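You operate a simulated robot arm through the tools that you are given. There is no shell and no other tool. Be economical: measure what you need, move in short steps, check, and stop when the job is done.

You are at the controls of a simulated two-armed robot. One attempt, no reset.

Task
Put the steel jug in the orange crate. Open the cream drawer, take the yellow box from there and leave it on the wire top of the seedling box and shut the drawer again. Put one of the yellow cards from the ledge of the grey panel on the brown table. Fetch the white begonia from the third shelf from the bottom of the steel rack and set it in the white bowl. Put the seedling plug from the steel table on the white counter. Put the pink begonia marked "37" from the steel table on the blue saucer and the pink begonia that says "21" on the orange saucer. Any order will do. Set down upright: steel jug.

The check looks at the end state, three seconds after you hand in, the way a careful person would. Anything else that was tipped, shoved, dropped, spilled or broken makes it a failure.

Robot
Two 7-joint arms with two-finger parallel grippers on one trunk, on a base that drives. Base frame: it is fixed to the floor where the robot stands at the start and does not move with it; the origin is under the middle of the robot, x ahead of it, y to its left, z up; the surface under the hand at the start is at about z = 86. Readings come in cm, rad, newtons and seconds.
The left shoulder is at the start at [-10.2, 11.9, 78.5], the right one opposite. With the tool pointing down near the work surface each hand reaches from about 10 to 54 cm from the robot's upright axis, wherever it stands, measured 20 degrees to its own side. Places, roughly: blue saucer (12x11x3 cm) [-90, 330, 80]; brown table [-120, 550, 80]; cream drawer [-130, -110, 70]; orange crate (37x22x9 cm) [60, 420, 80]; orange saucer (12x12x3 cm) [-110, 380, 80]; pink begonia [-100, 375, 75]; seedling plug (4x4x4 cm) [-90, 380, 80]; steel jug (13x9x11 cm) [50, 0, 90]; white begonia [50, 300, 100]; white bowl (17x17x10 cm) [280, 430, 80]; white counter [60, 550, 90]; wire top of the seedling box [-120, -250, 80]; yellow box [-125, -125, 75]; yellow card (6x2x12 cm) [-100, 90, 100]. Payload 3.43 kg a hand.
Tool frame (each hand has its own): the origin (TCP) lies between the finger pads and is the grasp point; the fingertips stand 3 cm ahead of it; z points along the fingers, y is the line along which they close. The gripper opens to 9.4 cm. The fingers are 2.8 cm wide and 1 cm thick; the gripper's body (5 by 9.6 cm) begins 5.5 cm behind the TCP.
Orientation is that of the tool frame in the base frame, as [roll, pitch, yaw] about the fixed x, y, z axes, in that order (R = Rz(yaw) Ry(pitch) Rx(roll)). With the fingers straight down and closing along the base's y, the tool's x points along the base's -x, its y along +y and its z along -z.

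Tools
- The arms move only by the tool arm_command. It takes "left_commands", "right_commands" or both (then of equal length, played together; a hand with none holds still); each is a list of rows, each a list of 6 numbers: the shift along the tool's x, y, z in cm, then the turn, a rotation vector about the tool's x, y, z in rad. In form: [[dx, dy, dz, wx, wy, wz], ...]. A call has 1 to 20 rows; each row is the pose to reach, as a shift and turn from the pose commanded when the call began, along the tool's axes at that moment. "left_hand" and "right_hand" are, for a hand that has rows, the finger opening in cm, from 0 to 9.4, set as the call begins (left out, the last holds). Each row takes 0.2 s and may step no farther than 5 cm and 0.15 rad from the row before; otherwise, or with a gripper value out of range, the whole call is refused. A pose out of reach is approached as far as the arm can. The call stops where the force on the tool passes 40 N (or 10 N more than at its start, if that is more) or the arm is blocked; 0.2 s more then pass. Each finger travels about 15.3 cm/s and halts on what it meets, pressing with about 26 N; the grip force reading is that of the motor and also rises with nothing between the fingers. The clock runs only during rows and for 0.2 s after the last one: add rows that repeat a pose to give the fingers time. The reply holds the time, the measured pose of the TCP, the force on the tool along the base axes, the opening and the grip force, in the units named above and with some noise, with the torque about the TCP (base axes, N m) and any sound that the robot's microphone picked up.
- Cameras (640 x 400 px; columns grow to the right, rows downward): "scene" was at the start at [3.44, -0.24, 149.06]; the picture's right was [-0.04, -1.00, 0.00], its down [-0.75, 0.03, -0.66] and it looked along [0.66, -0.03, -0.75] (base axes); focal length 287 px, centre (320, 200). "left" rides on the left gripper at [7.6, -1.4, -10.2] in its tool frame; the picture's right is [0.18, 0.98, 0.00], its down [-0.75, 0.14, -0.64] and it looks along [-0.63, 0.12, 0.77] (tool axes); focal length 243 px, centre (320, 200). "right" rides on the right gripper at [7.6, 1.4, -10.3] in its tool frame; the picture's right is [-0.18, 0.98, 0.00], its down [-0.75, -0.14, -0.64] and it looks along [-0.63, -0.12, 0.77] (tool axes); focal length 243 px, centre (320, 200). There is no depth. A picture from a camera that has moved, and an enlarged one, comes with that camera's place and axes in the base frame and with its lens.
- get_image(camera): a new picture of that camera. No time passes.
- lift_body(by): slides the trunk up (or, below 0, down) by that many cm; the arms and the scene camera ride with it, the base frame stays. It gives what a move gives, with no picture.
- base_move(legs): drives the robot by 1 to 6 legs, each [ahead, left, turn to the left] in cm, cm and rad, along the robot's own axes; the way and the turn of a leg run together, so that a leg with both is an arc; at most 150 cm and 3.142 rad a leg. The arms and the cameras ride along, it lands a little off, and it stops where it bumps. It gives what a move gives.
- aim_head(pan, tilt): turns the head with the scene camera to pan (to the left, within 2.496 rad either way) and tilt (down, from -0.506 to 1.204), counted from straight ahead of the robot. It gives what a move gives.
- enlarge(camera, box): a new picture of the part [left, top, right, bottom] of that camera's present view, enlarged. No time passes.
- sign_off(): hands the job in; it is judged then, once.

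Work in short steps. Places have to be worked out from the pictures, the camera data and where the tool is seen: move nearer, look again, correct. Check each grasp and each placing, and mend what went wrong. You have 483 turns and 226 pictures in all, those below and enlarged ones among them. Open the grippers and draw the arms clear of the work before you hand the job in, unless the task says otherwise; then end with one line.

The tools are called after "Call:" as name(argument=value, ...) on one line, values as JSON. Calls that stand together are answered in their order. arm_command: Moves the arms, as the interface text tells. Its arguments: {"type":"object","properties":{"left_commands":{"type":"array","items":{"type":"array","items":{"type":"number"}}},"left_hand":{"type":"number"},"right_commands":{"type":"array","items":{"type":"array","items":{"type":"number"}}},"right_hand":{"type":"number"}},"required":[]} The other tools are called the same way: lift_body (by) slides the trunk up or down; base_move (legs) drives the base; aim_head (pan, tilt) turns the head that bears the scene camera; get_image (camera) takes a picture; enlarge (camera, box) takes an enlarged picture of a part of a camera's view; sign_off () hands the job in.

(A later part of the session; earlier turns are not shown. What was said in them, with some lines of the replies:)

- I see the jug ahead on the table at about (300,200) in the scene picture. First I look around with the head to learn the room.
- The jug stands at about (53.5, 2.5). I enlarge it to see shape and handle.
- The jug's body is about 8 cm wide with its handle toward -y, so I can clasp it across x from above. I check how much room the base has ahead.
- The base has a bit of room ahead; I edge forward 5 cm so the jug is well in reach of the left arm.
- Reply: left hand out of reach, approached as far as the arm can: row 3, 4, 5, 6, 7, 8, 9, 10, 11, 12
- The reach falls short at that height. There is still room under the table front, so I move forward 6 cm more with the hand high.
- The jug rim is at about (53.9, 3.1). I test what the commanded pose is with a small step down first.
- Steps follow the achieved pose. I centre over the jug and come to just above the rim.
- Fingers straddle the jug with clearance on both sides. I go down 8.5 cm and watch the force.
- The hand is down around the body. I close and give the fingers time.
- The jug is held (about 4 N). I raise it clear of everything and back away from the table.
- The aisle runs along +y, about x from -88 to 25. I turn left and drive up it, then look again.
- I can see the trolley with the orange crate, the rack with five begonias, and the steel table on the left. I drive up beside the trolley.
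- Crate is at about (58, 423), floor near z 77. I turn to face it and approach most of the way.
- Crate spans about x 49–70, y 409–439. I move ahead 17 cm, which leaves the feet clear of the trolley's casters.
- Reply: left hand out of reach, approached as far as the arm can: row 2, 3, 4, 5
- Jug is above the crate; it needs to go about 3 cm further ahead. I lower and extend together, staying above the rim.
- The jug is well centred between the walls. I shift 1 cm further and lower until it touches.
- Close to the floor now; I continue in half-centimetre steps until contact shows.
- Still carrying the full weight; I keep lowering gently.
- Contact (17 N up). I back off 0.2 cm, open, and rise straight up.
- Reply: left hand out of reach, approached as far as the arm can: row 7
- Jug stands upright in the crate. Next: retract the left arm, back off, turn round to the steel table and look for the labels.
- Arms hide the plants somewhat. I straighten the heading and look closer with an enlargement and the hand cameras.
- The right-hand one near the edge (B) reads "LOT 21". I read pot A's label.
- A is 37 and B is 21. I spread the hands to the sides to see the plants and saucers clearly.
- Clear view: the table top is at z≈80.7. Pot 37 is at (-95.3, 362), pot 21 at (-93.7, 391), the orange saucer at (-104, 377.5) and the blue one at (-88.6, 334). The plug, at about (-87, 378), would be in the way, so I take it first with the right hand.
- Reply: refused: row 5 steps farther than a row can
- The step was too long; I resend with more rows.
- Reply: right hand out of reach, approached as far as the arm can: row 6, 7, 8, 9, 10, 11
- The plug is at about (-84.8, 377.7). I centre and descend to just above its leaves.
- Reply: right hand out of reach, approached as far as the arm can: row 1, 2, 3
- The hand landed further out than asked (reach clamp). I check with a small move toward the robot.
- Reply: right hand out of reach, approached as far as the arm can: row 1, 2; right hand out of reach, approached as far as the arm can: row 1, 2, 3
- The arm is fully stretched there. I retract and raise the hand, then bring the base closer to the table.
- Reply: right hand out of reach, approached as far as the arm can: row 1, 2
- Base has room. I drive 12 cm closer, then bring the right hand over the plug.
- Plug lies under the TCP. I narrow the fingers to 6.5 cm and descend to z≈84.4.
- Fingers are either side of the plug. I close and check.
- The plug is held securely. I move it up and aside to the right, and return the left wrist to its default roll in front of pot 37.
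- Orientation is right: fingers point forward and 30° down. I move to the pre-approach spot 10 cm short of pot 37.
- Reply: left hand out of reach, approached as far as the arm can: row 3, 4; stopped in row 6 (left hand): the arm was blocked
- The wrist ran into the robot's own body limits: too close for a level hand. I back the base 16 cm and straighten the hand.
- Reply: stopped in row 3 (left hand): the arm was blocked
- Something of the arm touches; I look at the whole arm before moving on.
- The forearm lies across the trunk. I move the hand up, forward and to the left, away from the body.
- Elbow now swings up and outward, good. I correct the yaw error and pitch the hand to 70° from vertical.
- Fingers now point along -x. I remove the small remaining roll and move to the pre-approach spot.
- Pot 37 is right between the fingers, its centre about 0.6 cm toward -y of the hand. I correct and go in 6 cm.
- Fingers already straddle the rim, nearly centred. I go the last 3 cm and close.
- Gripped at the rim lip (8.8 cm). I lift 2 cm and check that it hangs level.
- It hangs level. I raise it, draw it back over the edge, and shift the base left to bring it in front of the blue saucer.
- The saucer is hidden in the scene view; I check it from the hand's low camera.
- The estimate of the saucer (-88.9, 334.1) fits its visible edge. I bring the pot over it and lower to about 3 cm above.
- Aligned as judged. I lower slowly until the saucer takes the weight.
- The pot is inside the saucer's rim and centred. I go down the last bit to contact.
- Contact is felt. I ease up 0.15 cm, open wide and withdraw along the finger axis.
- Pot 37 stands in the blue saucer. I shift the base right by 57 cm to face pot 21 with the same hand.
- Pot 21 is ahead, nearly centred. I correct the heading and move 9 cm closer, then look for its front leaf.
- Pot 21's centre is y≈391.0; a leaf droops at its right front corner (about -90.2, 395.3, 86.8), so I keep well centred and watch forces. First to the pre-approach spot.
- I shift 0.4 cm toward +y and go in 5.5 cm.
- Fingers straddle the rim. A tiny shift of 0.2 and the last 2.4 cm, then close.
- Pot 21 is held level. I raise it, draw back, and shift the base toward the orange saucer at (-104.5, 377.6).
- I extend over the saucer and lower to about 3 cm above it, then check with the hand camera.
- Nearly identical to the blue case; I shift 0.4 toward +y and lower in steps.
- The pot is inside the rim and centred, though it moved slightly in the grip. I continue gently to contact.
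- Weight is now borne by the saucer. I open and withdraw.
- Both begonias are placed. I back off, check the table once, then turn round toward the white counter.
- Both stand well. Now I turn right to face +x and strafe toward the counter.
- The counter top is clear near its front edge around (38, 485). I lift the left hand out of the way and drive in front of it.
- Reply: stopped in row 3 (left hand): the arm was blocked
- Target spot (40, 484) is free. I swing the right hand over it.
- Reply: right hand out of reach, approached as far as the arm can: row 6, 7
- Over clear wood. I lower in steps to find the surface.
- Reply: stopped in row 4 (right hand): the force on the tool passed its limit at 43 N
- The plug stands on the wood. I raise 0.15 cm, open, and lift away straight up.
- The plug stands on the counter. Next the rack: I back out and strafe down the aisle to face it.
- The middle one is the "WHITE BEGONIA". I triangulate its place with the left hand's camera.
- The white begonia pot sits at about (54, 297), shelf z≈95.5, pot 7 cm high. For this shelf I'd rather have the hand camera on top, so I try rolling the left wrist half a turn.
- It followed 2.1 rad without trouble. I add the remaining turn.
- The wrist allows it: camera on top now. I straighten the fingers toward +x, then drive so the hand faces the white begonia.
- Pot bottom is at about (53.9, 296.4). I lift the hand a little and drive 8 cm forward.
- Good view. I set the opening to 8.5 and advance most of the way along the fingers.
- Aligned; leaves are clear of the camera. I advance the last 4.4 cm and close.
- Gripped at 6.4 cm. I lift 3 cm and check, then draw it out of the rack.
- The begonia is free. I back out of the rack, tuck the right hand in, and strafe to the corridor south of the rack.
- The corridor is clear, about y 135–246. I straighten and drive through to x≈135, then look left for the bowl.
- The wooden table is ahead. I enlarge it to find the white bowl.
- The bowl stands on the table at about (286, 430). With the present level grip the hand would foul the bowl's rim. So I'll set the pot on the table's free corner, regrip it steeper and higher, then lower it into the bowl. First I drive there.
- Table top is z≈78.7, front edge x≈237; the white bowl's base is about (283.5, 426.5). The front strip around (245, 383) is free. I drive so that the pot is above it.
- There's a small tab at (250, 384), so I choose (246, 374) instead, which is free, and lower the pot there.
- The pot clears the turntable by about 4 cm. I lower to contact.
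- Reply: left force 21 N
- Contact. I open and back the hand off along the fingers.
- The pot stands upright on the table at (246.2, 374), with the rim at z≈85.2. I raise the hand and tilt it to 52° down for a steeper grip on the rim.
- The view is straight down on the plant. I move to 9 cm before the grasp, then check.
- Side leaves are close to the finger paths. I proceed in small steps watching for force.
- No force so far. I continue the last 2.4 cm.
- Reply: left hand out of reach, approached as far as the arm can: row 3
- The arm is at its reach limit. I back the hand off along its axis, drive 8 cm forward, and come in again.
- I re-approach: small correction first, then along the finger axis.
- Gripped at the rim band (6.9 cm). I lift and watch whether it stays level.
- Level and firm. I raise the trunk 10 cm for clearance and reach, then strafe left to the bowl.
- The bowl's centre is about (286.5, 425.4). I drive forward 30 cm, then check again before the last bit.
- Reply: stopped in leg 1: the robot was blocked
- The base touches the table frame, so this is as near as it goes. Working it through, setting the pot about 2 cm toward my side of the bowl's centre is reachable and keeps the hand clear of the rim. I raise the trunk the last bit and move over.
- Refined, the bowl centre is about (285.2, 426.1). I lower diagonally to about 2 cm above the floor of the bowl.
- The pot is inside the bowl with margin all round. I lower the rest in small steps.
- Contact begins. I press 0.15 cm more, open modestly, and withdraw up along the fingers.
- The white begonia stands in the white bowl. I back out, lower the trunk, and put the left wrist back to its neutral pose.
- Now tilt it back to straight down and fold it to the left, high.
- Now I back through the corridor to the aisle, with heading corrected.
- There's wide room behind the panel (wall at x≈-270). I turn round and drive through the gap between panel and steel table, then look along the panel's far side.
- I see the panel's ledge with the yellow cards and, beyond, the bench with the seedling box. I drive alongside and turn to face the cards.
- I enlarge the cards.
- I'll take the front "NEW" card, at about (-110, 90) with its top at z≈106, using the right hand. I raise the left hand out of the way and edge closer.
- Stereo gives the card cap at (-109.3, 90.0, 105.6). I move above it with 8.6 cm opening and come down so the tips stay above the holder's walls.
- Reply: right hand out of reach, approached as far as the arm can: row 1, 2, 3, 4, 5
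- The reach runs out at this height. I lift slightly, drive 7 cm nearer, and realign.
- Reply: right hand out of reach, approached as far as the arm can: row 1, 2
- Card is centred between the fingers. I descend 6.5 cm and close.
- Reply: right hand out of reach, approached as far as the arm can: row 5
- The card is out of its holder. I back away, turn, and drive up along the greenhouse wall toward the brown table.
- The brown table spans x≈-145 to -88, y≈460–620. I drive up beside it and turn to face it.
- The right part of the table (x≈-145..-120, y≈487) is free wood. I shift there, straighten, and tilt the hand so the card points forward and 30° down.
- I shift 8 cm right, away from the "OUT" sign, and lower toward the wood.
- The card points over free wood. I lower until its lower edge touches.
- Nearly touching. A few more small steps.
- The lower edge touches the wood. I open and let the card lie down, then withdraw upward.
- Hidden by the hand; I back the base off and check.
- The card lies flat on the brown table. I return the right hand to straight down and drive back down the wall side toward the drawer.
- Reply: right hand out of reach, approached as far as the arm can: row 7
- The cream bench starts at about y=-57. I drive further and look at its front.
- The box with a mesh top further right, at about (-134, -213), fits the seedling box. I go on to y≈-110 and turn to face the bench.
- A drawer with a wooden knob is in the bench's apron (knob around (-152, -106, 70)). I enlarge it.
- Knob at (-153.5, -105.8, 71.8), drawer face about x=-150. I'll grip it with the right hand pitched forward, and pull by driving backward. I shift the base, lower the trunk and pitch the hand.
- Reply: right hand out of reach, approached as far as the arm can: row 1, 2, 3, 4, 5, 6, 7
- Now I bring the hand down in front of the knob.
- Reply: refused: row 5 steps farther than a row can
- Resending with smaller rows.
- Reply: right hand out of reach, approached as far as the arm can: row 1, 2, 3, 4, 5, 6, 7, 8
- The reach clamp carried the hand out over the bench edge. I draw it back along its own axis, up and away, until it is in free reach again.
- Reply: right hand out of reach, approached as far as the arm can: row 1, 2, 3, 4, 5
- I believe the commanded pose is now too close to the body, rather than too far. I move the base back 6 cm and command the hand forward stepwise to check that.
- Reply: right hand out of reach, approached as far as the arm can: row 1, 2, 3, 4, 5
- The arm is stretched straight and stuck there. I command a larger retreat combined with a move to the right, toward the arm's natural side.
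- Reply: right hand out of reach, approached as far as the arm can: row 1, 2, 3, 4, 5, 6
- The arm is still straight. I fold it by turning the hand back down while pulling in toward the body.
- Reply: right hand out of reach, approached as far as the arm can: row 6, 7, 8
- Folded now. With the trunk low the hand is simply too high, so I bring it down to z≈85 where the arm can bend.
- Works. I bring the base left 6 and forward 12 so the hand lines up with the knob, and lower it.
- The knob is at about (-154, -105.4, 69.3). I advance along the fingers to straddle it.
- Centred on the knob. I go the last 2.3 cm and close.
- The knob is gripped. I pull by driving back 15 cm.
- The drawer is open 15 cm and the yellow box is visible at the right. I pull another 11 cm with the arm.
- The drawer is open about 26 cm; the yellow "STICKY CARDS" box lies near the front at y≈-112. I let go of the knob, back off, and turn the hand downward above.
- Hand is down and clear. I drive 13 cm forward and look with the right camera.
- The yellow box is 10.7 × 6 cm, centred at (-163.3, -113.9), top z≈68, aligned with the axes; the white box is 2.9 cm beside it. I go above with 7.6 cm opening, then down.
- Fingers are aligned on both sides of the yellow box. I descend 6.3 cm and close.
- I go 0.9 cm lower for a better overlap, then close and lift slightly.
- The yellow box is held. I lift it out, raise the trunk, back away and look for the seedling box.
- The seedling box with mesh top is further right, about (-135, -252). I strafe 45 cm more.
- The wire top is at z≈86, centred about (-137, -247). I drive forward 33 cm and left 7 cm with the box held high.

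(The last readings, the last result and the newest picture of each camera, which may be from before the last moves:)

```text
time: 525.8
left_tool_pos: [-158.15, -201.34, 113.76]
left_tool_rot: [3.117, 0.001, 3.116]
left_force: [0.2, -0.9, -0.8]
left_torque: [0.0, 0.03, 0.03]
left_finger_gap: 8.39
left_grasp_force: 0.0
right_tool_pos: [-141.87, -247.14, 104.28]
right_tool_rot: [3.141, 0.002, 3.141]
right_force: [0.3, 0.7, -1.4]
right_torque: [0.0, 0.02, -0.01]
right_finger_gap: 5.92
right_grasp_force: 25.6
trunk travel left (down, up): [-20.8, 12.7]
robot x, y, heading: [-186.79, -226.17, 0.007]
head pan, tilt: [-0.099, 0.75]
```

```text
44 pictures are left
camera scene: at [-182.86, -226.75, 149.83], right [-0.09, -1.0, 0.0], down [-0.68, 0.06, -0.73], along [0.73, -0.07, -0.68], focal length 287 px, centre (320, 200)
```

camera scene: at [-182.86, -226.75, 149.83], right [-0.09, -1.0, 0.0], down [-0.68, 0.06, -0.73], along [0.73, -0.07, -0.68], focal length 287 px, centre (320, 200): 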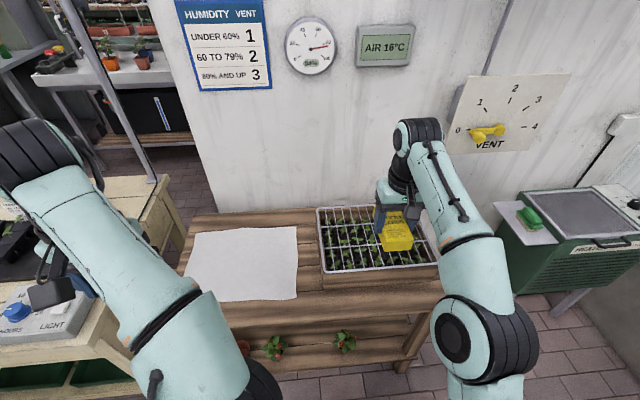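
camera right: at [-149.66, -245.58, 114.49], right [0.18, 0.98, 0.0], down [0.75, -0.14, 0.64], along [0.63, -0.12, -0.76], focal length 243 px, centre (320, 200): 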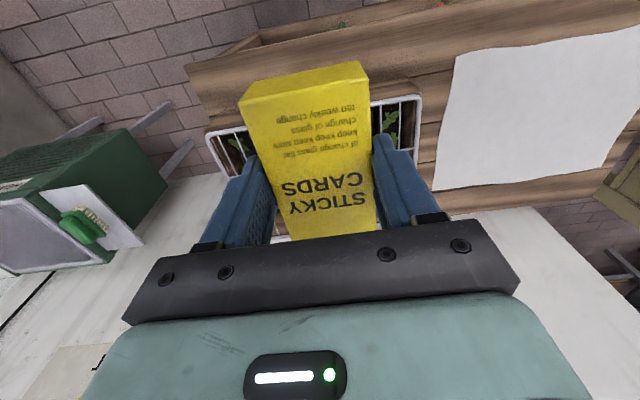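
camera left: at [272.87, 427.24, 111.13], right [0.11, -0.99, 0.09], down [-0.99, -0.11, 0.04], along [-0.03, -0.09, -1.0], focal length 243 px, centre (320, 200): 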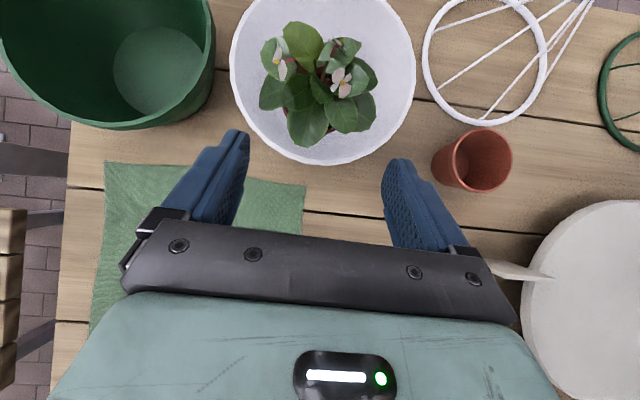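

The wire top spans x≈-142…-119, y≈-260…-233. I drive 9 cm nearer, then lower the box toward its middle.

Call:
base_move(legs=[[9, 0, -0.007]])

Call:
arm_command(right_commands=[[0, 0.2, 3, 0, 0, 0], [-0.7, 0.4, 6, 0, 0, 0], [-1.5, 0.6, 9, 0, 0, 0], [-1.5, 0.6, 11, 0, 0, 0]])

Call:
get_image(camera="scene")

```text
time: 526.9
left_tool_pos: [-149.33, -201.5, 113.82]
left_tool_rot: [3.115, 0.0, 3.11]
left_force: [0.3, -0.6, 0.0]
left_torque: [0.02, 0.0, 0.02]
left_finger_gap: 8.41
left_grasp_force: 0.1
right_tool_pos: [-133.72, -247.21, 104.2]
right_tool_rot: [3.14, 0.005, 3.137]
right_force: [0.5, 0.2, -1.7]
right_torque: [-0.01, 0.04, 0.02]
right_finger_gap: 5.94
right_grasp_force: 25.5
trunk travel left (down, up): [-20.8, 12.7]
robot x, y, heading: [-178.36, -226.01, 0.004]
head pan, tilt: [-0.099, 0.75]
```

```text
time: 527.9
left_tool_pos: [-149.47, -201.47, 113.88]
left_tool_rot: [3.115, -0.001, 3.11]
left_force: [-0.4, 1.3, -0.4]
left_torque: [-0.01, -0.01, 0.01]
left_finger_gap: 8.43
left_grasp_force: 0.1
right_tool_pos: [-132.27, -246.81, 93.29]
right_tool_rot: [3.139, 0.002, 3.136]
right_force: [0.3, 0.0, -1.9]
right_torque: [-0.03, 0.0, 0.0]
right_finger_gap: 5.95
right_grasp_force: 25.9
trunk travel left (down, up): [-20.8, 12.7]
robot x, y, heading: [-178.37, -226.05, -0.004]
head pan, tilt: [-0.099, 0.75]
```

```text
43 pictures are left
camera scene: at [-174.4, -226.78, 149.83], right [-0.1, -0.99, 0.0], down [-0.68, 0.07, -0.73], along [0.73, -0.07, -0.68], focal length 287 px, centre (320, 200)
```

scene: 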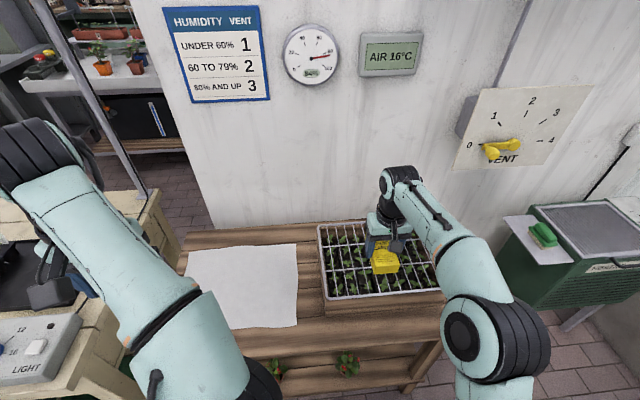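

Over the middle of the wire top. I lower in small steps to contact.

Call:
arm_command(right_commands=[[0, 0, 0.8, 0, 0, 0], [0, 0, 1.5, 0, 0, 0], [0, 0, 2, 0, 0, 0]])

Call:
arm_command(right_commands=[[0, 0, 0.4, 0, 0, 0], [0, 0, 0.8, 0, 0, 0], [0, 0, 1.2, 0, 0, 0], [0, 0, 1.6, 0, 0, 0]])

Call:
enlarge(camera="scene", box=[300, 190, 460, 315])

```text
time: 528.7
left_tool_pos: [-149.47, -201.48, 113.8]
left_tool_rot: [3.115, 0.001, 3.11]
left_force: [-0.7, -0.7, 0.6]
left_torque: [-0.01, -0.01, -0.02]
left_finger_gap: 8.37
left_grasp_force: 0.0
right_tool_pos: [-132.24, -246.82, 91.21]
right_tool_rot: [3.139, 0.004, 3.137]
right_force: [0.8, -0.3, -1.5]
right_torque: [0.03, 0.04, 0.04]
right_finger_gap: 5.94
right_grasp_force: 26.1
trunk travel left (down, up): [-20.8, 12.7]
robot x, y, heading: [-178.18, -225.8, -0.006]
head pan, tilt: [-0.099, 0.75]
```

```text
time: 529.7
left_tool_pos: [-149.5, -201.41, 113.82]
left_tool_rot: [3.114, 0.001, 3.111]
left_force: [0.5, 0.2, -1.5]
left_torque: [0.01, 0.02, 0.0]
left_finger_gap: 8.39
left_grasp_force: 0.0
right_tool_pos: [-132.22, -246.52, 89.55]
right_tool_rot: [3.139, 0.006, 3.137]
right_force: [-0.8, 0.5, -1.1]
right_torque: [0.02, 0.03, 0.0]
right_finger_gap: 5.95
right_grasp_force: 26.0
trunk travel left (down, up): [-20.8, 12.7]
robot x, y, heading: [-178.19, -225.89, -0.006]
head pan, tilt: [-0.099, 0.75]
```

```text
3.20 times, centred on (380, 252) of scene
camera zoom: at [-174.39, -226.77, 149.83], right [-0.1, -0.99, 0.0], down [-0.68, 0.07, -0.73], along [0.73, -0.07, -0.68], focal length 919 px, centre (128, 32)
```

zoom: 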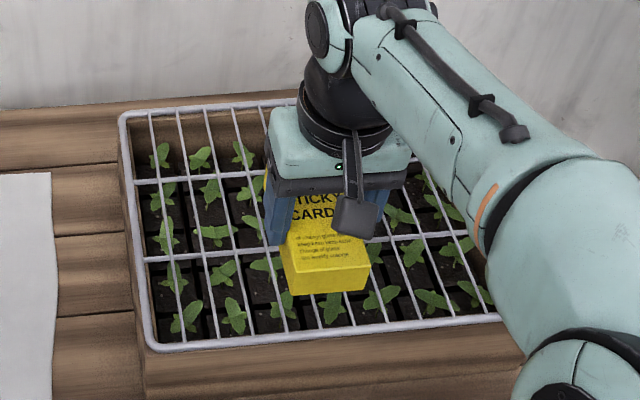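

Still hovering a little. I continue.

Call:
arm_command(right_commands=[[0, 0, 0.4, 0, 0, 0], [0, 0, 0.8, 0, 0, 0], [0, 0, 1.2, 0, 0, 0], [0, 0, 1.6, 0, 0, 0]])

Call:
arm_command(right_commands=[[0, 0, 0.3, 0, 0, 0], [0, 0, 0.6, 0, 0, 0], [0, 0, 0.9, 0, 0, 0], [0, 0, 1.2, 0, 0, 0]])

```text
time: 530.7
left_tool_pos: [-149.38, -201.49, 113.88]
left_tool_rot: [3.115, 0.0, 3.11]
left_force: [-0.2, 0.7, 0.3]
left_torque: [0.03, 0.02, 0.0]
left_finger_gap: 8.4
left_grasp_force: 0.1
right_tool_pos: [-132.12, -246.56, 87.96]
right_tool_rot: [3.141, 0.003, 3.136]
right_force: [-0.6, -0.1, -1.1]
right_torque: [0.02, 0.03, -0.04]
right_finger_gap: 5.96
right_grasp_force: 25.7
trunk travel left (down, up): [-20.8, 12.7]
robot x, y, heading: [-178.42, -226.02, -0.005]
head pan, tilt: [-0.099, 0.75]
```

```text
time: 531.7
left_tool_pos: [-149.54, -201.43, 113.79]
left_tool_rot: [3.115, 0.0, 3.11]
left_force: [0.4, -0.4, 0.5]
left_torque: [-0.03, 0.02, -0.02]
left_finger_gap: 8.4
left_grasp_force: 0.1
right_tool_pos: [-132.15, -246.66, 86.78]
right_tool_rot: [3.139, 0.004, 3.134]
right_force: [1.0, -0.7, -1.6]
right_torque: [-0.01, -0.02, -0.03]
right_finger_gap: 5.98
right_grasp_force: 26.3
trunk travel left (down, up): [-20.8, 12.7]
robot x, y, heading: [-177.9, -226.17, -0.0]
head pan, tilt: [-0.099, 0.75]
```

Call:
arm_command(right_commands=[[0, 0, 0.3, 0, 0, 0], [0, 0, 0.6, 0, 0, 0], [0, 0, 0.9, 0, 0, 0], [0, 0, 1.2, 0, 0, 0]])

Call:
enlarge(camera="scene", box=[300, 190, 460, 315])

```text
time: 532.7
left_tool_pos: [-149.43, -201.34, 113.93]
left_tool_rot: [3.117, 0.0, 3.111]
left_force: [-0.4, 0.1, -0.4]
left_torque: [-0.02, 0.02, -0.02]
left_finger_gap: 8.4
left_grasp_force: 0.0
right_tool_pos: [-132.24, -246.67, 85.54]
right_tool_rot: [3.14, 0.003, 3.136]
right_force: [0.4, -0.8, -0.6]
right_torque: [0.0, 0.05, 0.01]
right_finger_gap: 5.94
right_grasp_force: 26.1
trunk travel left (down, up): [-20.8, 12.7]
robot x, y, heading: [-178.08, -225.97, -0.003]
head pan, tilt: [-0.099, 0.75]
```

```text
3.20 times, centred on (380, 252) of scene
camera zoom: at [-174.4, -226.77, 149.83], right [-0.1, -0.99, 0.0], down [-0.68, 0.07, -0.73], along [0.73, -0.07, -0.68], focal length 919 px, centre (128, 32)
```

zoom: 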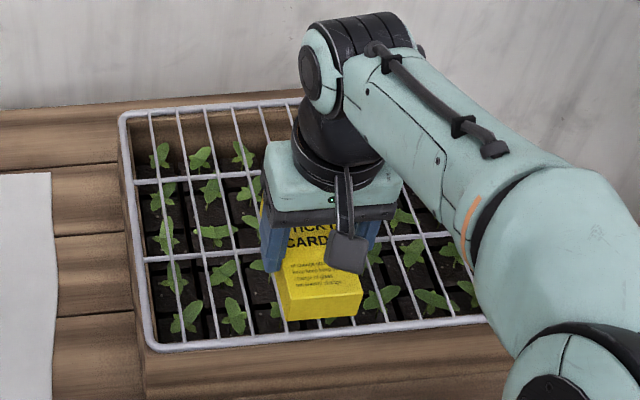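

Re-triangulating, the wire top is lower and further back: z≈78.5, x from -137 to -111. I raise slightly, drive 6.5 cm forward to its middle, and look again.

Call:
arm_command(right_commands=[[0, 0, -1, 0, 0, 0], [0, 0, -2, 0, 0, 0]])

Call:
base_move(legs=[[6.5, -1, 0]])

Call:
get_image(camera="right")

Call:
enlarge(camera="scene", box=[300, 200, 460, 325])

```text
time: 533.3
left_tool_pos: [-149.52, -201.49, 113.89]
left_tool_rot: [3.116, -0.001, 3.109]
left_force: [-0.3, 0.5, 0.9]
left_torque: [0.03, 0.03, -0.03]
left_finger_gap: 8.43
left_grasp_force: 0.0
right_tool_pos: [-132.15, -246.66, 87.47]
right_tool_rot: [3.14, 0.004, 3.136]
right_force: [0.0, -0.5, -1.1]
right_torque: [-0.01, -0.03, -0.02]
right_finger_gap: 5.93
right_grasp_force: 26.4
trunk travel left (down, up): [-20.8, 12.7]
robot x, y, heading: [-178.35, -226.19, -0.005]
head pan, tilt: [-0.099, 0.75]
```

```text
time: 534.3
left_tool_pos: [-142.93, -202.38, 113.82]
left_tool_rot: [3.114, 0.0, 3.11]
left_force: [1.2, 0.6, 0.2]
left_torque: [0.0, 0.02, 0.02]
left_finger_gap: 8.41
left_grasp_force: 0.0
right_tool_pos: [-125.55, -247.73, 87.52]
right_tool_rot: [3.139, 0.003, 3.136]
right_force: [-0.2, 0.5, -1.3]
right_torque: [-0.03, 0.0, 0.0]
right_finger_gap: 5.94
right_grasp_force: 25.9
trunk travel left (down, up): [-20.8, 12.7]
robot x, y, heading: [-171.84, -227.51, 0.001]
head pan, tilt: [-0.099, 0.75]
```

```text
40 pictures are left
camera right: at [-133.24, -246.22, 97.88], right [0.19, 0.98, 0.0], down [0.75, -0.15, 0.64], along [0.63, -0.12, -0.76], focal length 243 px, centre (320, 200)
```

right: 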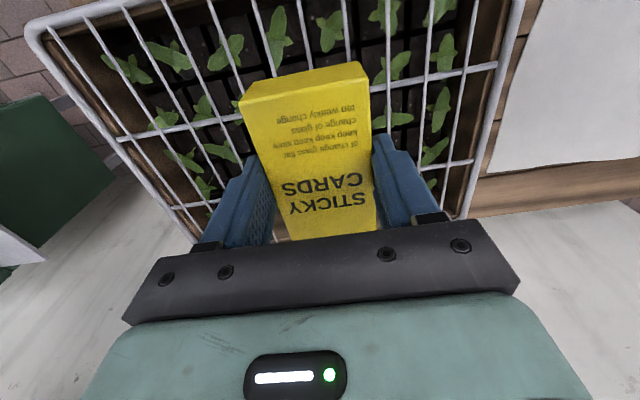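

```text
3.20 times, centred on (380, 262) of scene
camera zoom: at [-167.88, -227.79, 149.83], right [-0.1, -0.99, 0.0], down [-0.68, 0.07, -0.73], along [0.73, -0.07, -0.68], focal length 919 px, centre (128, 0)
```

zoom: 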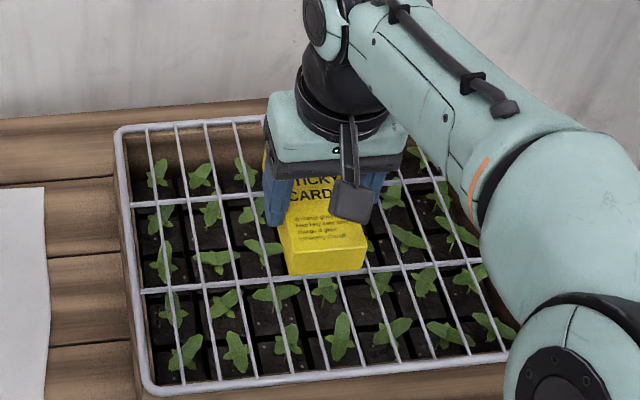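

Now the box lies well within the wire frame. I lower to contact.

Call:
arm_command(right_commands=[[0, 0, 1, 0, 0, 0], [0, 0, 2, 0, 0, 0], [0, 0, 3, 0, 0, 0], [0, 0, 3.6, 0, 0, 0], [0, 0, 4.2, 0, 0, 0]])

Call:
arm_command(right_commands=[[0, 0, 0.3, 0, 0, 0], [0, 0, 0.6, 0, 0, 0], [0, 0, 0.9, 0, 0, 0], [0, 0, 1.2, 0, 0, 0], [0, 0, 1.5, 0, 0, 0]])

```text
time: 535.5
left_tool_pos: [-143.01, -202.39, 113.8]
left_tool_rot: [3.115, 0.0, 3.11]
left_force: [-0.5, 0.1, 0.7]
left_torque: [-0.03, -0.02, 0.0]
left_finger_gap: 8.39
left_grasp_force: 0.1
right_tool_pos: [-125.53, -247.77, 83.44]
right_tool_rot: [3.141, 0.002, 3.138]
right_force: [-0.6, 0.3, -1.6]
right_torque: [0.01, -0.02, 0.02]
right_finger_gap: 5.93
right_grasp_force: 26.2
trunk travel left (down, up): [-20.8, 12.7]
robot x, y, heading: [-171.95, -226.97, -0.003]
head pan, tilt: [-0.099, 0.75]
```

```text
time: 536.7
left_tool_pos: [-143.14, -202.36, 113.96]
left_tool_rot: [3.115, 0.002, 3.109]
left_force: [0.2, -0.5, 0.4]
left_torque: [0.03, 0.01, -0.02]
left_finger_gap: 8.42
left_grasp_force: 0.1
right_tool_pos: [-125.76, -247.78, 81.79]
right_tool_rot: [-3.14, 0.003, 3.135]
right_force: [-0.3, 0.6, -1.7]
right_torque: [0.0, 0.01, 0.01]
right_finger_gap: 5.93
right_grasp_force: 25.9
trunk travel left (down, up): [-20.8, 12.7]
robot x, y, heading: [-171.9, -227.45, -0.005]
head pan, tilt: [-0.099, 0.75]
```

Call:
arm_command(right_commands=[[0, 0, 0.3, 0, 0, 0], [0, 0, 0.6, 0, 0, 0], [0, 0, 0.9, 0, 0, 0], [0, 0, 1.2, 0, 0, 0], [0, 0, 1.5, 0, 0, 0]])

Call:
enlarge(camera="scene", box=[300, 200, 460, 325])

```text
time: 537.9
left_tool_pos: [-143.2, -202.36, 113.79]
left_tool_rot: [3.115, 0.003, 3.109]
left_force: [-0.7, -0.6, -1.0]
left_torque: [0.02, -0.01, 0.02]
left_finger_gap: 8.39
left_grasp_force: 0.0
right_tool_pos: [-125.66, -247.59, 80.76]
right_tool_rot: [-3.14, 0.014, 3.134]
right_force: [2.8, -5.6, 10.9]
right_torque: [-0.88, 0.24, -0.14]
right_finger_gap: 5.92
right_grasp_force: 23.6
trunk travel left (down, up): [-20.8, 12.7]
robot x, y, heading: [-172.08, -226.8, 0.002]
head pan, tilt: [-0.099, 0.75]
```

```text
3.20 times, centred on (380, 262) of scene
camera zoom: at [-168.24, -227.75, 149.86], right [-0.1, -0.99, 0.0], down [-0.68, 0.07, -0.73], along [0.73, -0.07, -0.68], focal length 919 px, centre (128, 0)
```

zoom: 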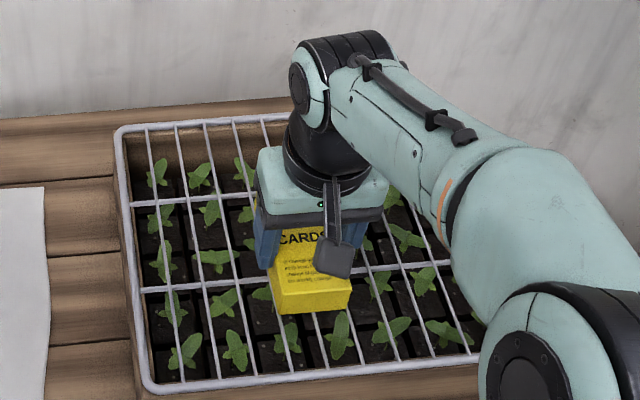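

Contact. I relieve 0.3 cm, open, and rise.

Call:
arm_command(right_commands=[[0, 0, -0.3, 0, 0, 0], [0, 0, -0.3, 0, 0, 0]])

Call:
arm_command(right_commands=[[0, 0, 0, 0, 0, 0], [0, 0, 0, 0, 0, 0], [0, 0, -2, 0, 0, 0], [0, 0, -5, 0, 0, 0], [0, 0, -9, 0, 0, 0], [2, 0, -13, 0, 0, 0], [5, 0, -17, 0, 0, 0], [8, 0, -20, 0, 0, 0]], right_hand=8)

Call:
get_image(camera="right")

```text
time: 538.5
left_tool_pos: [-143.2, -202.46, 113.82]
left_tool_rot: [3.117, 0.0, 3.109]
left_force: [0.6, -0.1, 0.1]
left_torque: [0.0, -0.02, 0.0]
left_finger_gap: 8.39
left_grasp_force: 0.1
right_tool_pos: [-125.56, -247.6, 80.76]
right_tool_rot: [3.138, 0.005, 3.136]
right_force: [3.9, -2.0, 8.5]
right_torque: [-0.12, -0.77, -0.07]
right_finger_gap: 5.94
right_grasp_force: 26.1
trunk travel left (down, up): [-20.8, 12.7]
robot x, y, heading: [-171.97, -226.76, -0.005]
head pan, tilt: [-0.099, 0.75]
```

```text
time: 540.3
left_tool_pos: [-143.23, -202.42, 113.89]
left_tool_rot: [3.114, 0.001, 3.111]
left_force: [0.2, 0.6, 0.7]
left_torque: [-0.02, -0.02, -0.03]
left_finger_gap: 8.43
left_grasp_force: 0.0
right_tool_pos: [-133.98, -247.76, 101.14]
right_tool_rot: [3.139, 0.006, 3.137]
right_force: [0.2, 0.2, -0.2]
right_torque: [0.0, 0.02, 0.0]
right_finger_gap: 7.99
right_grasp_force: 0.1
trunk travel left (down, up): [-20.8, 12.7]
robot x, y, heading: [-171.86, -226.6, -0.0]
head pan, tilt: [-0.099, 0.75]
```

```text
37 pictures are left
camera right: at [-141.58, -246.34, 111.44], right [0.19, 0.98, 0.0], down [0.75, -0.15, 0.65], along [0.63, -0.12, -0.76], focal length 243 px, centre (320, 200)
```

right: 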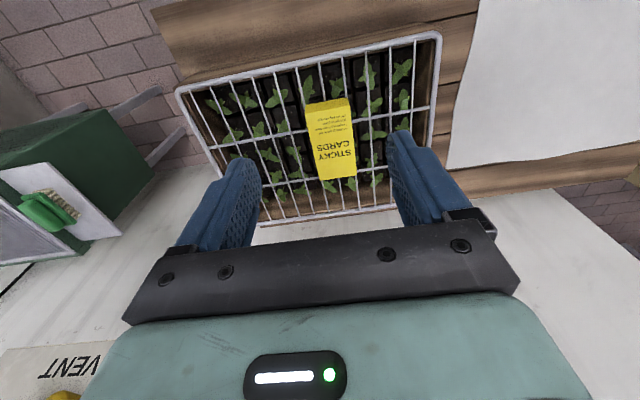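

The box lies on the wire top. Now back to shut the drawer: I back off and strafe left to in front of the knob.

Call:
base_move(legs=[[-52, 0, 0], [0, 133, 0]])

Call:
lift_body(by=-12)

Call:
get_image(camera="scene")

```text
time: 554.9
left_tool_pos: [-194.47, -67.98, 113.86]
left_tool_rot: [3.115, 0.001, 3.095]
left_force: [-0.2, -0.2, -0.5]
left_torque: [-0.01, 0.03, -0.01]
left_finger_gap: 8.4
left_grasp_force: 0.1
right_tool_pos: [-185.6, -113.38, 100.97]
right_tool_rot: [3.14, 0.005, 3.124]
right_force: [-0.1, -0.2, -0.3]
right_torque: [-0.02, 0.01, 0.0]
right_finger_gap: 7.99
right_grasp_force: 0.2
trunk travel left (down, up): [-20.8, 12.7]
robot x, y, heading: [-223.41, -92.33, -0.02]
head pan, tilt: [-0.099, 0.75]
```

```text
time: 556.4
left_tool_pos: [-194.25, -67.95, 101.84]
left_tool_rot: [3.116, 0.0, 3.1]
left_force: [0.7, -1.2, -0.1]
left_torque: [0.0, 0.0, -0.01]
left_finger_gap: 8.4
left_grasp_force: 0.1
right_tool_pos: [-185.71, -113.38, 89.01]
right_tool_rot: [3.139, 0.005, 3.124]
right_force: [0.0, 0.7, 0.1]
right_torque: [-0.01, 0.01, 0.01]
right_finger_gap: 7.98
right_grasp_force: 0.0
trunk travel left (down, up): [-8.8, 24.7]
robot x, y, heading: [-223.43, -91.77, -0.014]
head pan, tilt: [-0.099, 0.75]
```

```text
36 pictures are left
camera scene: at [-217.3, -92.93, 137.51], right [-0.11, -0.99, 0.0], down [-0.68, 0.08, -0.73], along [0.73, -0.08, -0.68], focal length 287 px, centre (320, 200)
```

scene: 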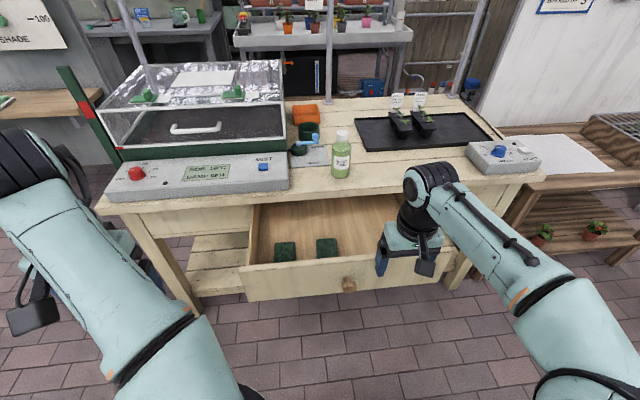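

I straighten the base, pitch the hand forward again, and look at the knob.

Call:
base_move(legs=[[-4, 0, 0.016]])

Call:
arm_command(right_commands=[[0, 1, 0, 0, -0.15, 0], [0, 2, 0, 0, -0.3, 0], [0, 3, 0, 0, -0.45, 0], [0, 4, 0, 0, -0.6, 0], [0, 5, 0, 0, -0.75, 0], [0, 6, 0, 0, -0.9, 0], [0, 7, 0, 0, -1.035, 0]], right_hand=6)

Call:
get_image(camera="right")

```text
time: 557.3
left_tool_pos: [-198.75, -67.39, 101.84]
left_tool_rot: [3.116, 0.002, 3.115]
left_force: [-0.1, 0.1, -1.0]
left_torque: [0.0, -0.03, 0.02]
left_finger_gap: 8.41
left_grasp_force: 0.1
right_tool_pos: [-189.3, -112.78, 89.03]
right_tool_rot: [3.14, 0.003, 3.14]
right_force: [-0.4, -0.6, -0.2]
right_torque: [0.02, -0.02, 0.0]
right_finger_gap: 7.99
right_grasp_force: 0.1
trunk travel left (down, up): [-8.8, 24.7]
robot x, y, heading: [-227.32, -92.11, 0.006]
head pan, tilt: [-0.099, 0.75]
```

```text
time: 558.9
left_tool_pos: [-198.78, -67.43, 101.82]
left_tool_rot: [3.113, 0.002, 3.114]
left_force: [1.3, -0.5, -0.5]
left_torque: [0.0, -0.01, -0.02]
left_finger_gap: 8.39
left_grasp_force: 0.1
right_tool_pos: [-189.32, -105.78, 89.12]
right_tool_rot: [3.136, 1.037, 3.136]
right_force: [0.7, -0.3, 0.3]
right_torque: [-0.01, 0.02, 0.02]
right_finger_gap: 6.01
right_grasp_force: 0.1
trunk travel left (down, up): [-8.8, 24.7]
robot x, y, heading: [-227.72, -92.13, 0.003]
head pan, tilt: [-0.099, 0.75]
```

```text
35 pictures are left
camera right: at [-202.0, -104.23, 87.82], right [0.09, 0.98, 0.16], down [-0.17, -0.14, 0.97], along [0.98, -0.12, 0.15], focal length 243 px, centre (320, 200)
```

right: 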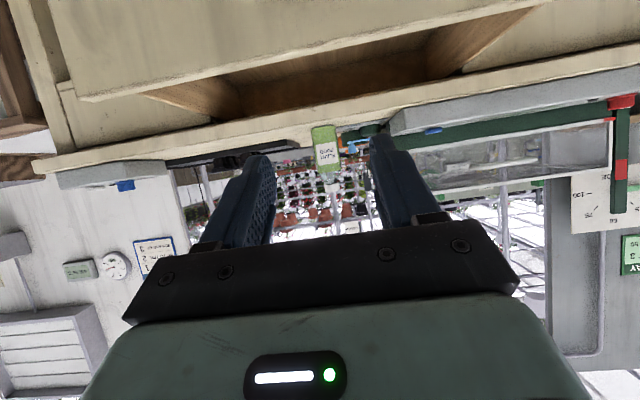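

I lower the hand in front of the drawer to see the knob.

Call:
arm_command(right_commands=[[3, 0.1, 0.2, 0, 0, 0], [6.5, 0.2, 2, 0, 0, 0], [10, 0.3, 3.7, 0, 0, 0], [13.1, 0.4, 5.3, 0, 0, 0]])

Call:
get_image(camera="right")

```text
time: 559.9
left_tool_pos: [-198.77, -67.36, 101.74]
left_tool_rot: [3.116, 0.0, 3.115]
left_force: [-0.5, 0.0, 0.1]
left_torque: [-0.01, 0.01, -0.01]
left_finger_gap: 8.37
left_grasp_force: 0.0
right_tool_pos: [-191.24, -105.41, 75.04]
right_tool_rot: [3.135, 1.041, 3.136]
right_force: [-0.7, -1.0, 0.4]
right_torque: [0.0, 0.0, -0.02]
right_finger_gap: 5.99
right_grasp_force: 0.1
trunk travel left (down, up): [-8.8, 24.7]
robot x, y, heading: [-227.31, -92.18, 0.002]
head pan, tilt: [-0.099, 0.75]
```

```text
34 pictures are left
camera right: at [-203.89, -103.91, 73.83], right [0.09, 0.98, 0.16], down [-0.17, -0.14, 0.97], along [0.98, -0.12, 0.16], focal length 243 px, centre (320, 200)
```

right: 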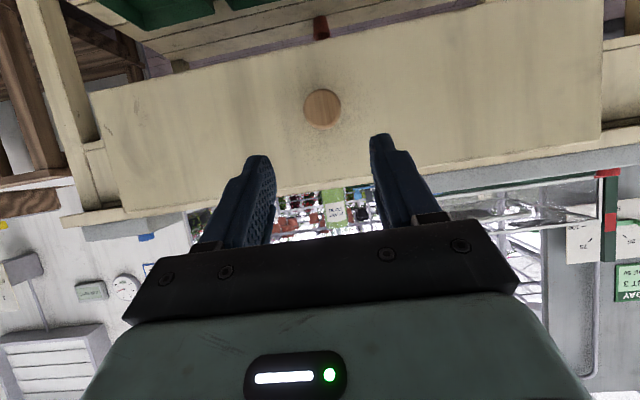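

Knob seen at y≈-105.3, z≈69.1. I go in 11.9 cm along the fingers and grip it.

Call:
arm_command(right_commands=[[-0.2, 0.1, 3.5, 0, 0, 0], [-0.4, 0.1, 7, 0, 0, 0], [-0.6, 0.1, 10, 0, 0, 0], [-0.7, 0.1, 11.9, 0, 0, 0]])

Call:
arm_command(right_commands=[[0, 0, 0, 0, 0, 0], [0, 0, 0, 0, 0, 0], [0, 0, 0, 0, 0, 0], [0, 0, 0, 0, 0, 0]], right_hand=0)

```text
time: 560.9
left_tool_pos: [-198.71, -67.36, 101.79]
left_tool_rot: [3.114, 0.001, 3.115]
left_force: [0.4, 0.5, -0.1]
left_torque: [0.04, 0.02, -0.03]
left_finger_gap: 8.37
left_grasp_force: 0.0
right_tool_pos: [-180.79, -105.24, 69.75]
right_tool_rot: [3.138, 1.042, 3.137]
right_force: [0.0, -0.5, 0.3]
right_torque: [0.0, 0.01, 0.01]
right_finger_gap: 6.0
right_grasp_force: 0.0
trunk travel left (down, up): [-8.8, 24.7]
robot x, y, heading: [-227.26, -91.84, 0.001]
head pan, tilt: [-0.099, 0.75]
```

```text
time: 561.9
left_tool_pos: [-198.73, -67.44, 101.77]
left_tool_rot: [3.115, -0.001, 3.113]
left_force: [0.1, -1.0, 0.1]
left_torque: [0.03, -0.01, -0.01]
left_finger_gap: 8.38
left_grasp_force: 0.0
right_tool_pos: [-180.63, -105.28, 69.76]
right_tool_rot: [3.138, 1.04, 3.136]
right_force: [1.8, -1.4, -0.6]
right_torque: [-0.07, -0.34, -0.03]
right_finger_gap: 3.74
right_grasp_force: 45.0
trunk travel left (down, up): [-8.8, 24.7]
robot x, y, heading: [-227.58, -91.7, 0.0]
head pan, tilt: [-0.099, 0.75]
```

Gripped. I push the drawer in: base forward 15 cm first, then the arm.

Call:
base_move(legs=[[15, 0, 0]])

Call:
arm_command(right_commands=[[-1, 0, 1.7, 0, 0, 0], [-2, 0, 3.45, 0, 0, 0], [-3, 0, 5.2, 0, 0, 0], [-4, 0, 6.9, 0, 0, 0], [-5, 0, 8.6, 0, 0, 0], [-5.4, 0, 9.3, 0, 0, 0]])

```text
time: 563.3
left_tool_pos: [-183.49, -67.51, 101.96]
left_tool_rot: [3.116, 0.0, 3.111]
left_force: [-0.2, 0.3, -0.1]
left_torque: [0.0, 0.01, -0.03]
left_finger_gap: 8.39
left_grasp_force: 0.1
right_tool_pos: [-165.64, -105.19, 69.79]
right_tool_rot: [3.138, 1.041, 3.137]
right_force: [-1.0, -2.1, 1.4]
right_torque: [0.04, -0.4, -0.01]
right_finger_gap: 3.75
right_grasp_force: 45.4
trunk travel left (down, up): [-8.8, 24.7]
robot x, y, heading: [-212.51, -91.98, -0.003]
head pan, tilt: [-0.099, 0.75]
```

```text
time: 564.7
left_tool_pos: [-183.82, -67.37, 101.89]
left_tool_rot: [3.115, 0.003, 3.112]
left_force: [-0.2, 0.4, 0.6]
left_torque: [0.02, -0.05, -0.01]
left_finger_gap: 8.4
left_grasp_force: 0.0
right_tool_pos: [-155.22, -105.27, 69.77]
right_tool_rot: [3.139, 1.041, 3.137]
right_force: [-31.1, 1.8, 6.0]
right_torque: [-0.09, -0.8, -0.39]
right_finger_gap: 3.76
right_grasp_force: 44.9
trunk travel left (down, up): [-8.8, 24.7]
robot x, y, heading: [-211.63, -92.13, -0.002]
head pan, tilt: [-0.099, 0.75]
```

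A firm stop (31 N): the drawer is shut. I release the knob and withdraw, then check.

Call:
arm_command(right_commands=[[0, 0, 0, 0, 0, 0], [0, 0, 0, 0, 0, 0], [0, 0, -2.5, 0, 0, 0], [-0.5, 0, -6, 0, 0, 0], [-1, 0, -10, 0, 0, 0], [-1, 0, -14, 0, 0, 0]], right_hand=6.5)

Call:
base_move(legs=[[-12, 0, 0]])

Call:
get_image(camera="scene")

Call:
get_image(camera="right")

```text
time: 566.1
left_tool_pos: [-183.47, -67.32, 101.83]
left_tool_rot: [3.115, 0.0, 3.112]
left_force: [0.4, 0.4, -0.2]
left_torque: [0.0, 0.03, 0.0]
left_finger_gap: 8.41
left_grasp_force: 0.2
right_tool_pos: [-166.58, -105.33, 77.82]
right_tool_rot: [3.14, 1.042, 3.135]
right_force: [-0.7, 0.5, -0.4]
right_torque: [0.03, 0.01, -0.02]
right_finger_gap: 6.51
right_grasp_force: 0.0
trunk travel left (down, up): [-8.8, 24.7]
robot x, y, heading: [-212.31, -91.82, -0.003]
head pan, tilt: [-0.099, 0.75]
```

```text
time: 567.3
left_tool_pos: [-195.46, -67.33, 101.93]
left_tool_rot: [3.117, -0.001, 3.114]
left_force: [-0.4, 0.2, 0.4]
left_torque: [0.01, -0.02, 0.0]
left_finger_gap: 8.4
left_grasp_force: 0.1
right_tool_pos: [-178.47, -105.38, 77.82]
right_tool_rot: [3.137, 1.041, 3.136]
right_force: [-0.2, -0.7, 0.1]
right_torque: [0.03, 0.02, 0.0]
right_finger_gap: 6.48
right_grasp_force: 0.1
trunk travel left (down, up): [-8.8, 24.7]
robot x, y, heading: [-223.95, -91.99, 0.001]
head pan, tilt: [-0.099, 0.75]
```

```text
33 pictures are left
camera scene: at [-217.92, -92.8, 137.5], right [-0.1, -1.0, 0.0], down [-0.68, 0.07, -0.73], along [0.73, -0.07, -0.68], focal length 287 px, centre (320, 200)
```

scene: 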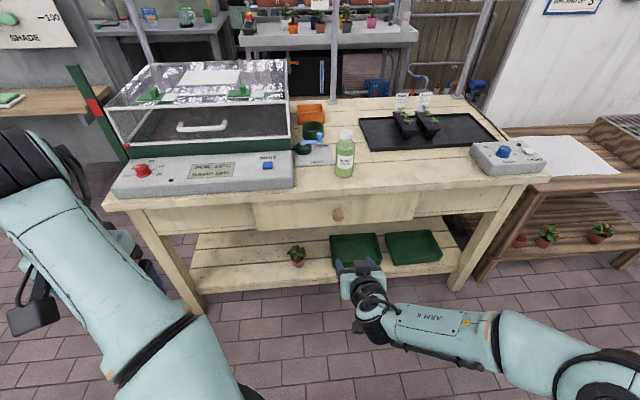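

```text
32 pictures are left
camera right: at [-191.08, -103.77, 76.45], right [0.09, 0.98, 0.16], down [-0.17, -0.14, 0.97], along [0.98, -0.12, 0.16], focal length 243 px, centre (320, 200)
```

right: 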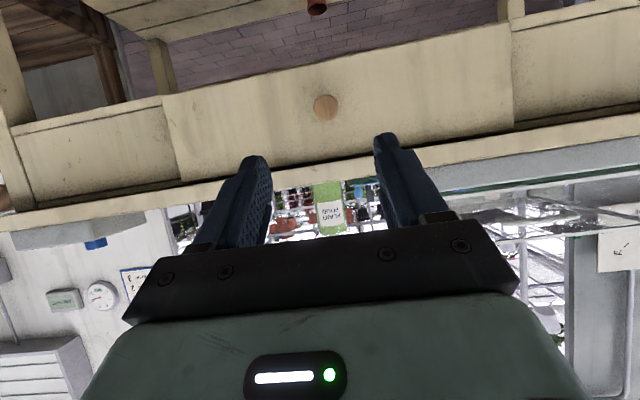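

Drawer is flush again, nothing else on the bench moved, grippers are open and the arms stand clear of the work. All parts are done, so I hand in.

Call:
sign_off()

```text
The job is handed in.
```

All seven parts of the job are done and handed in; each placement was checked by camera as I made it. The drawer is shut and the jug stands upright in the crate. The base lightly bumped the wooden table's frame while I set the white begonia, but nothing on the table tipped.
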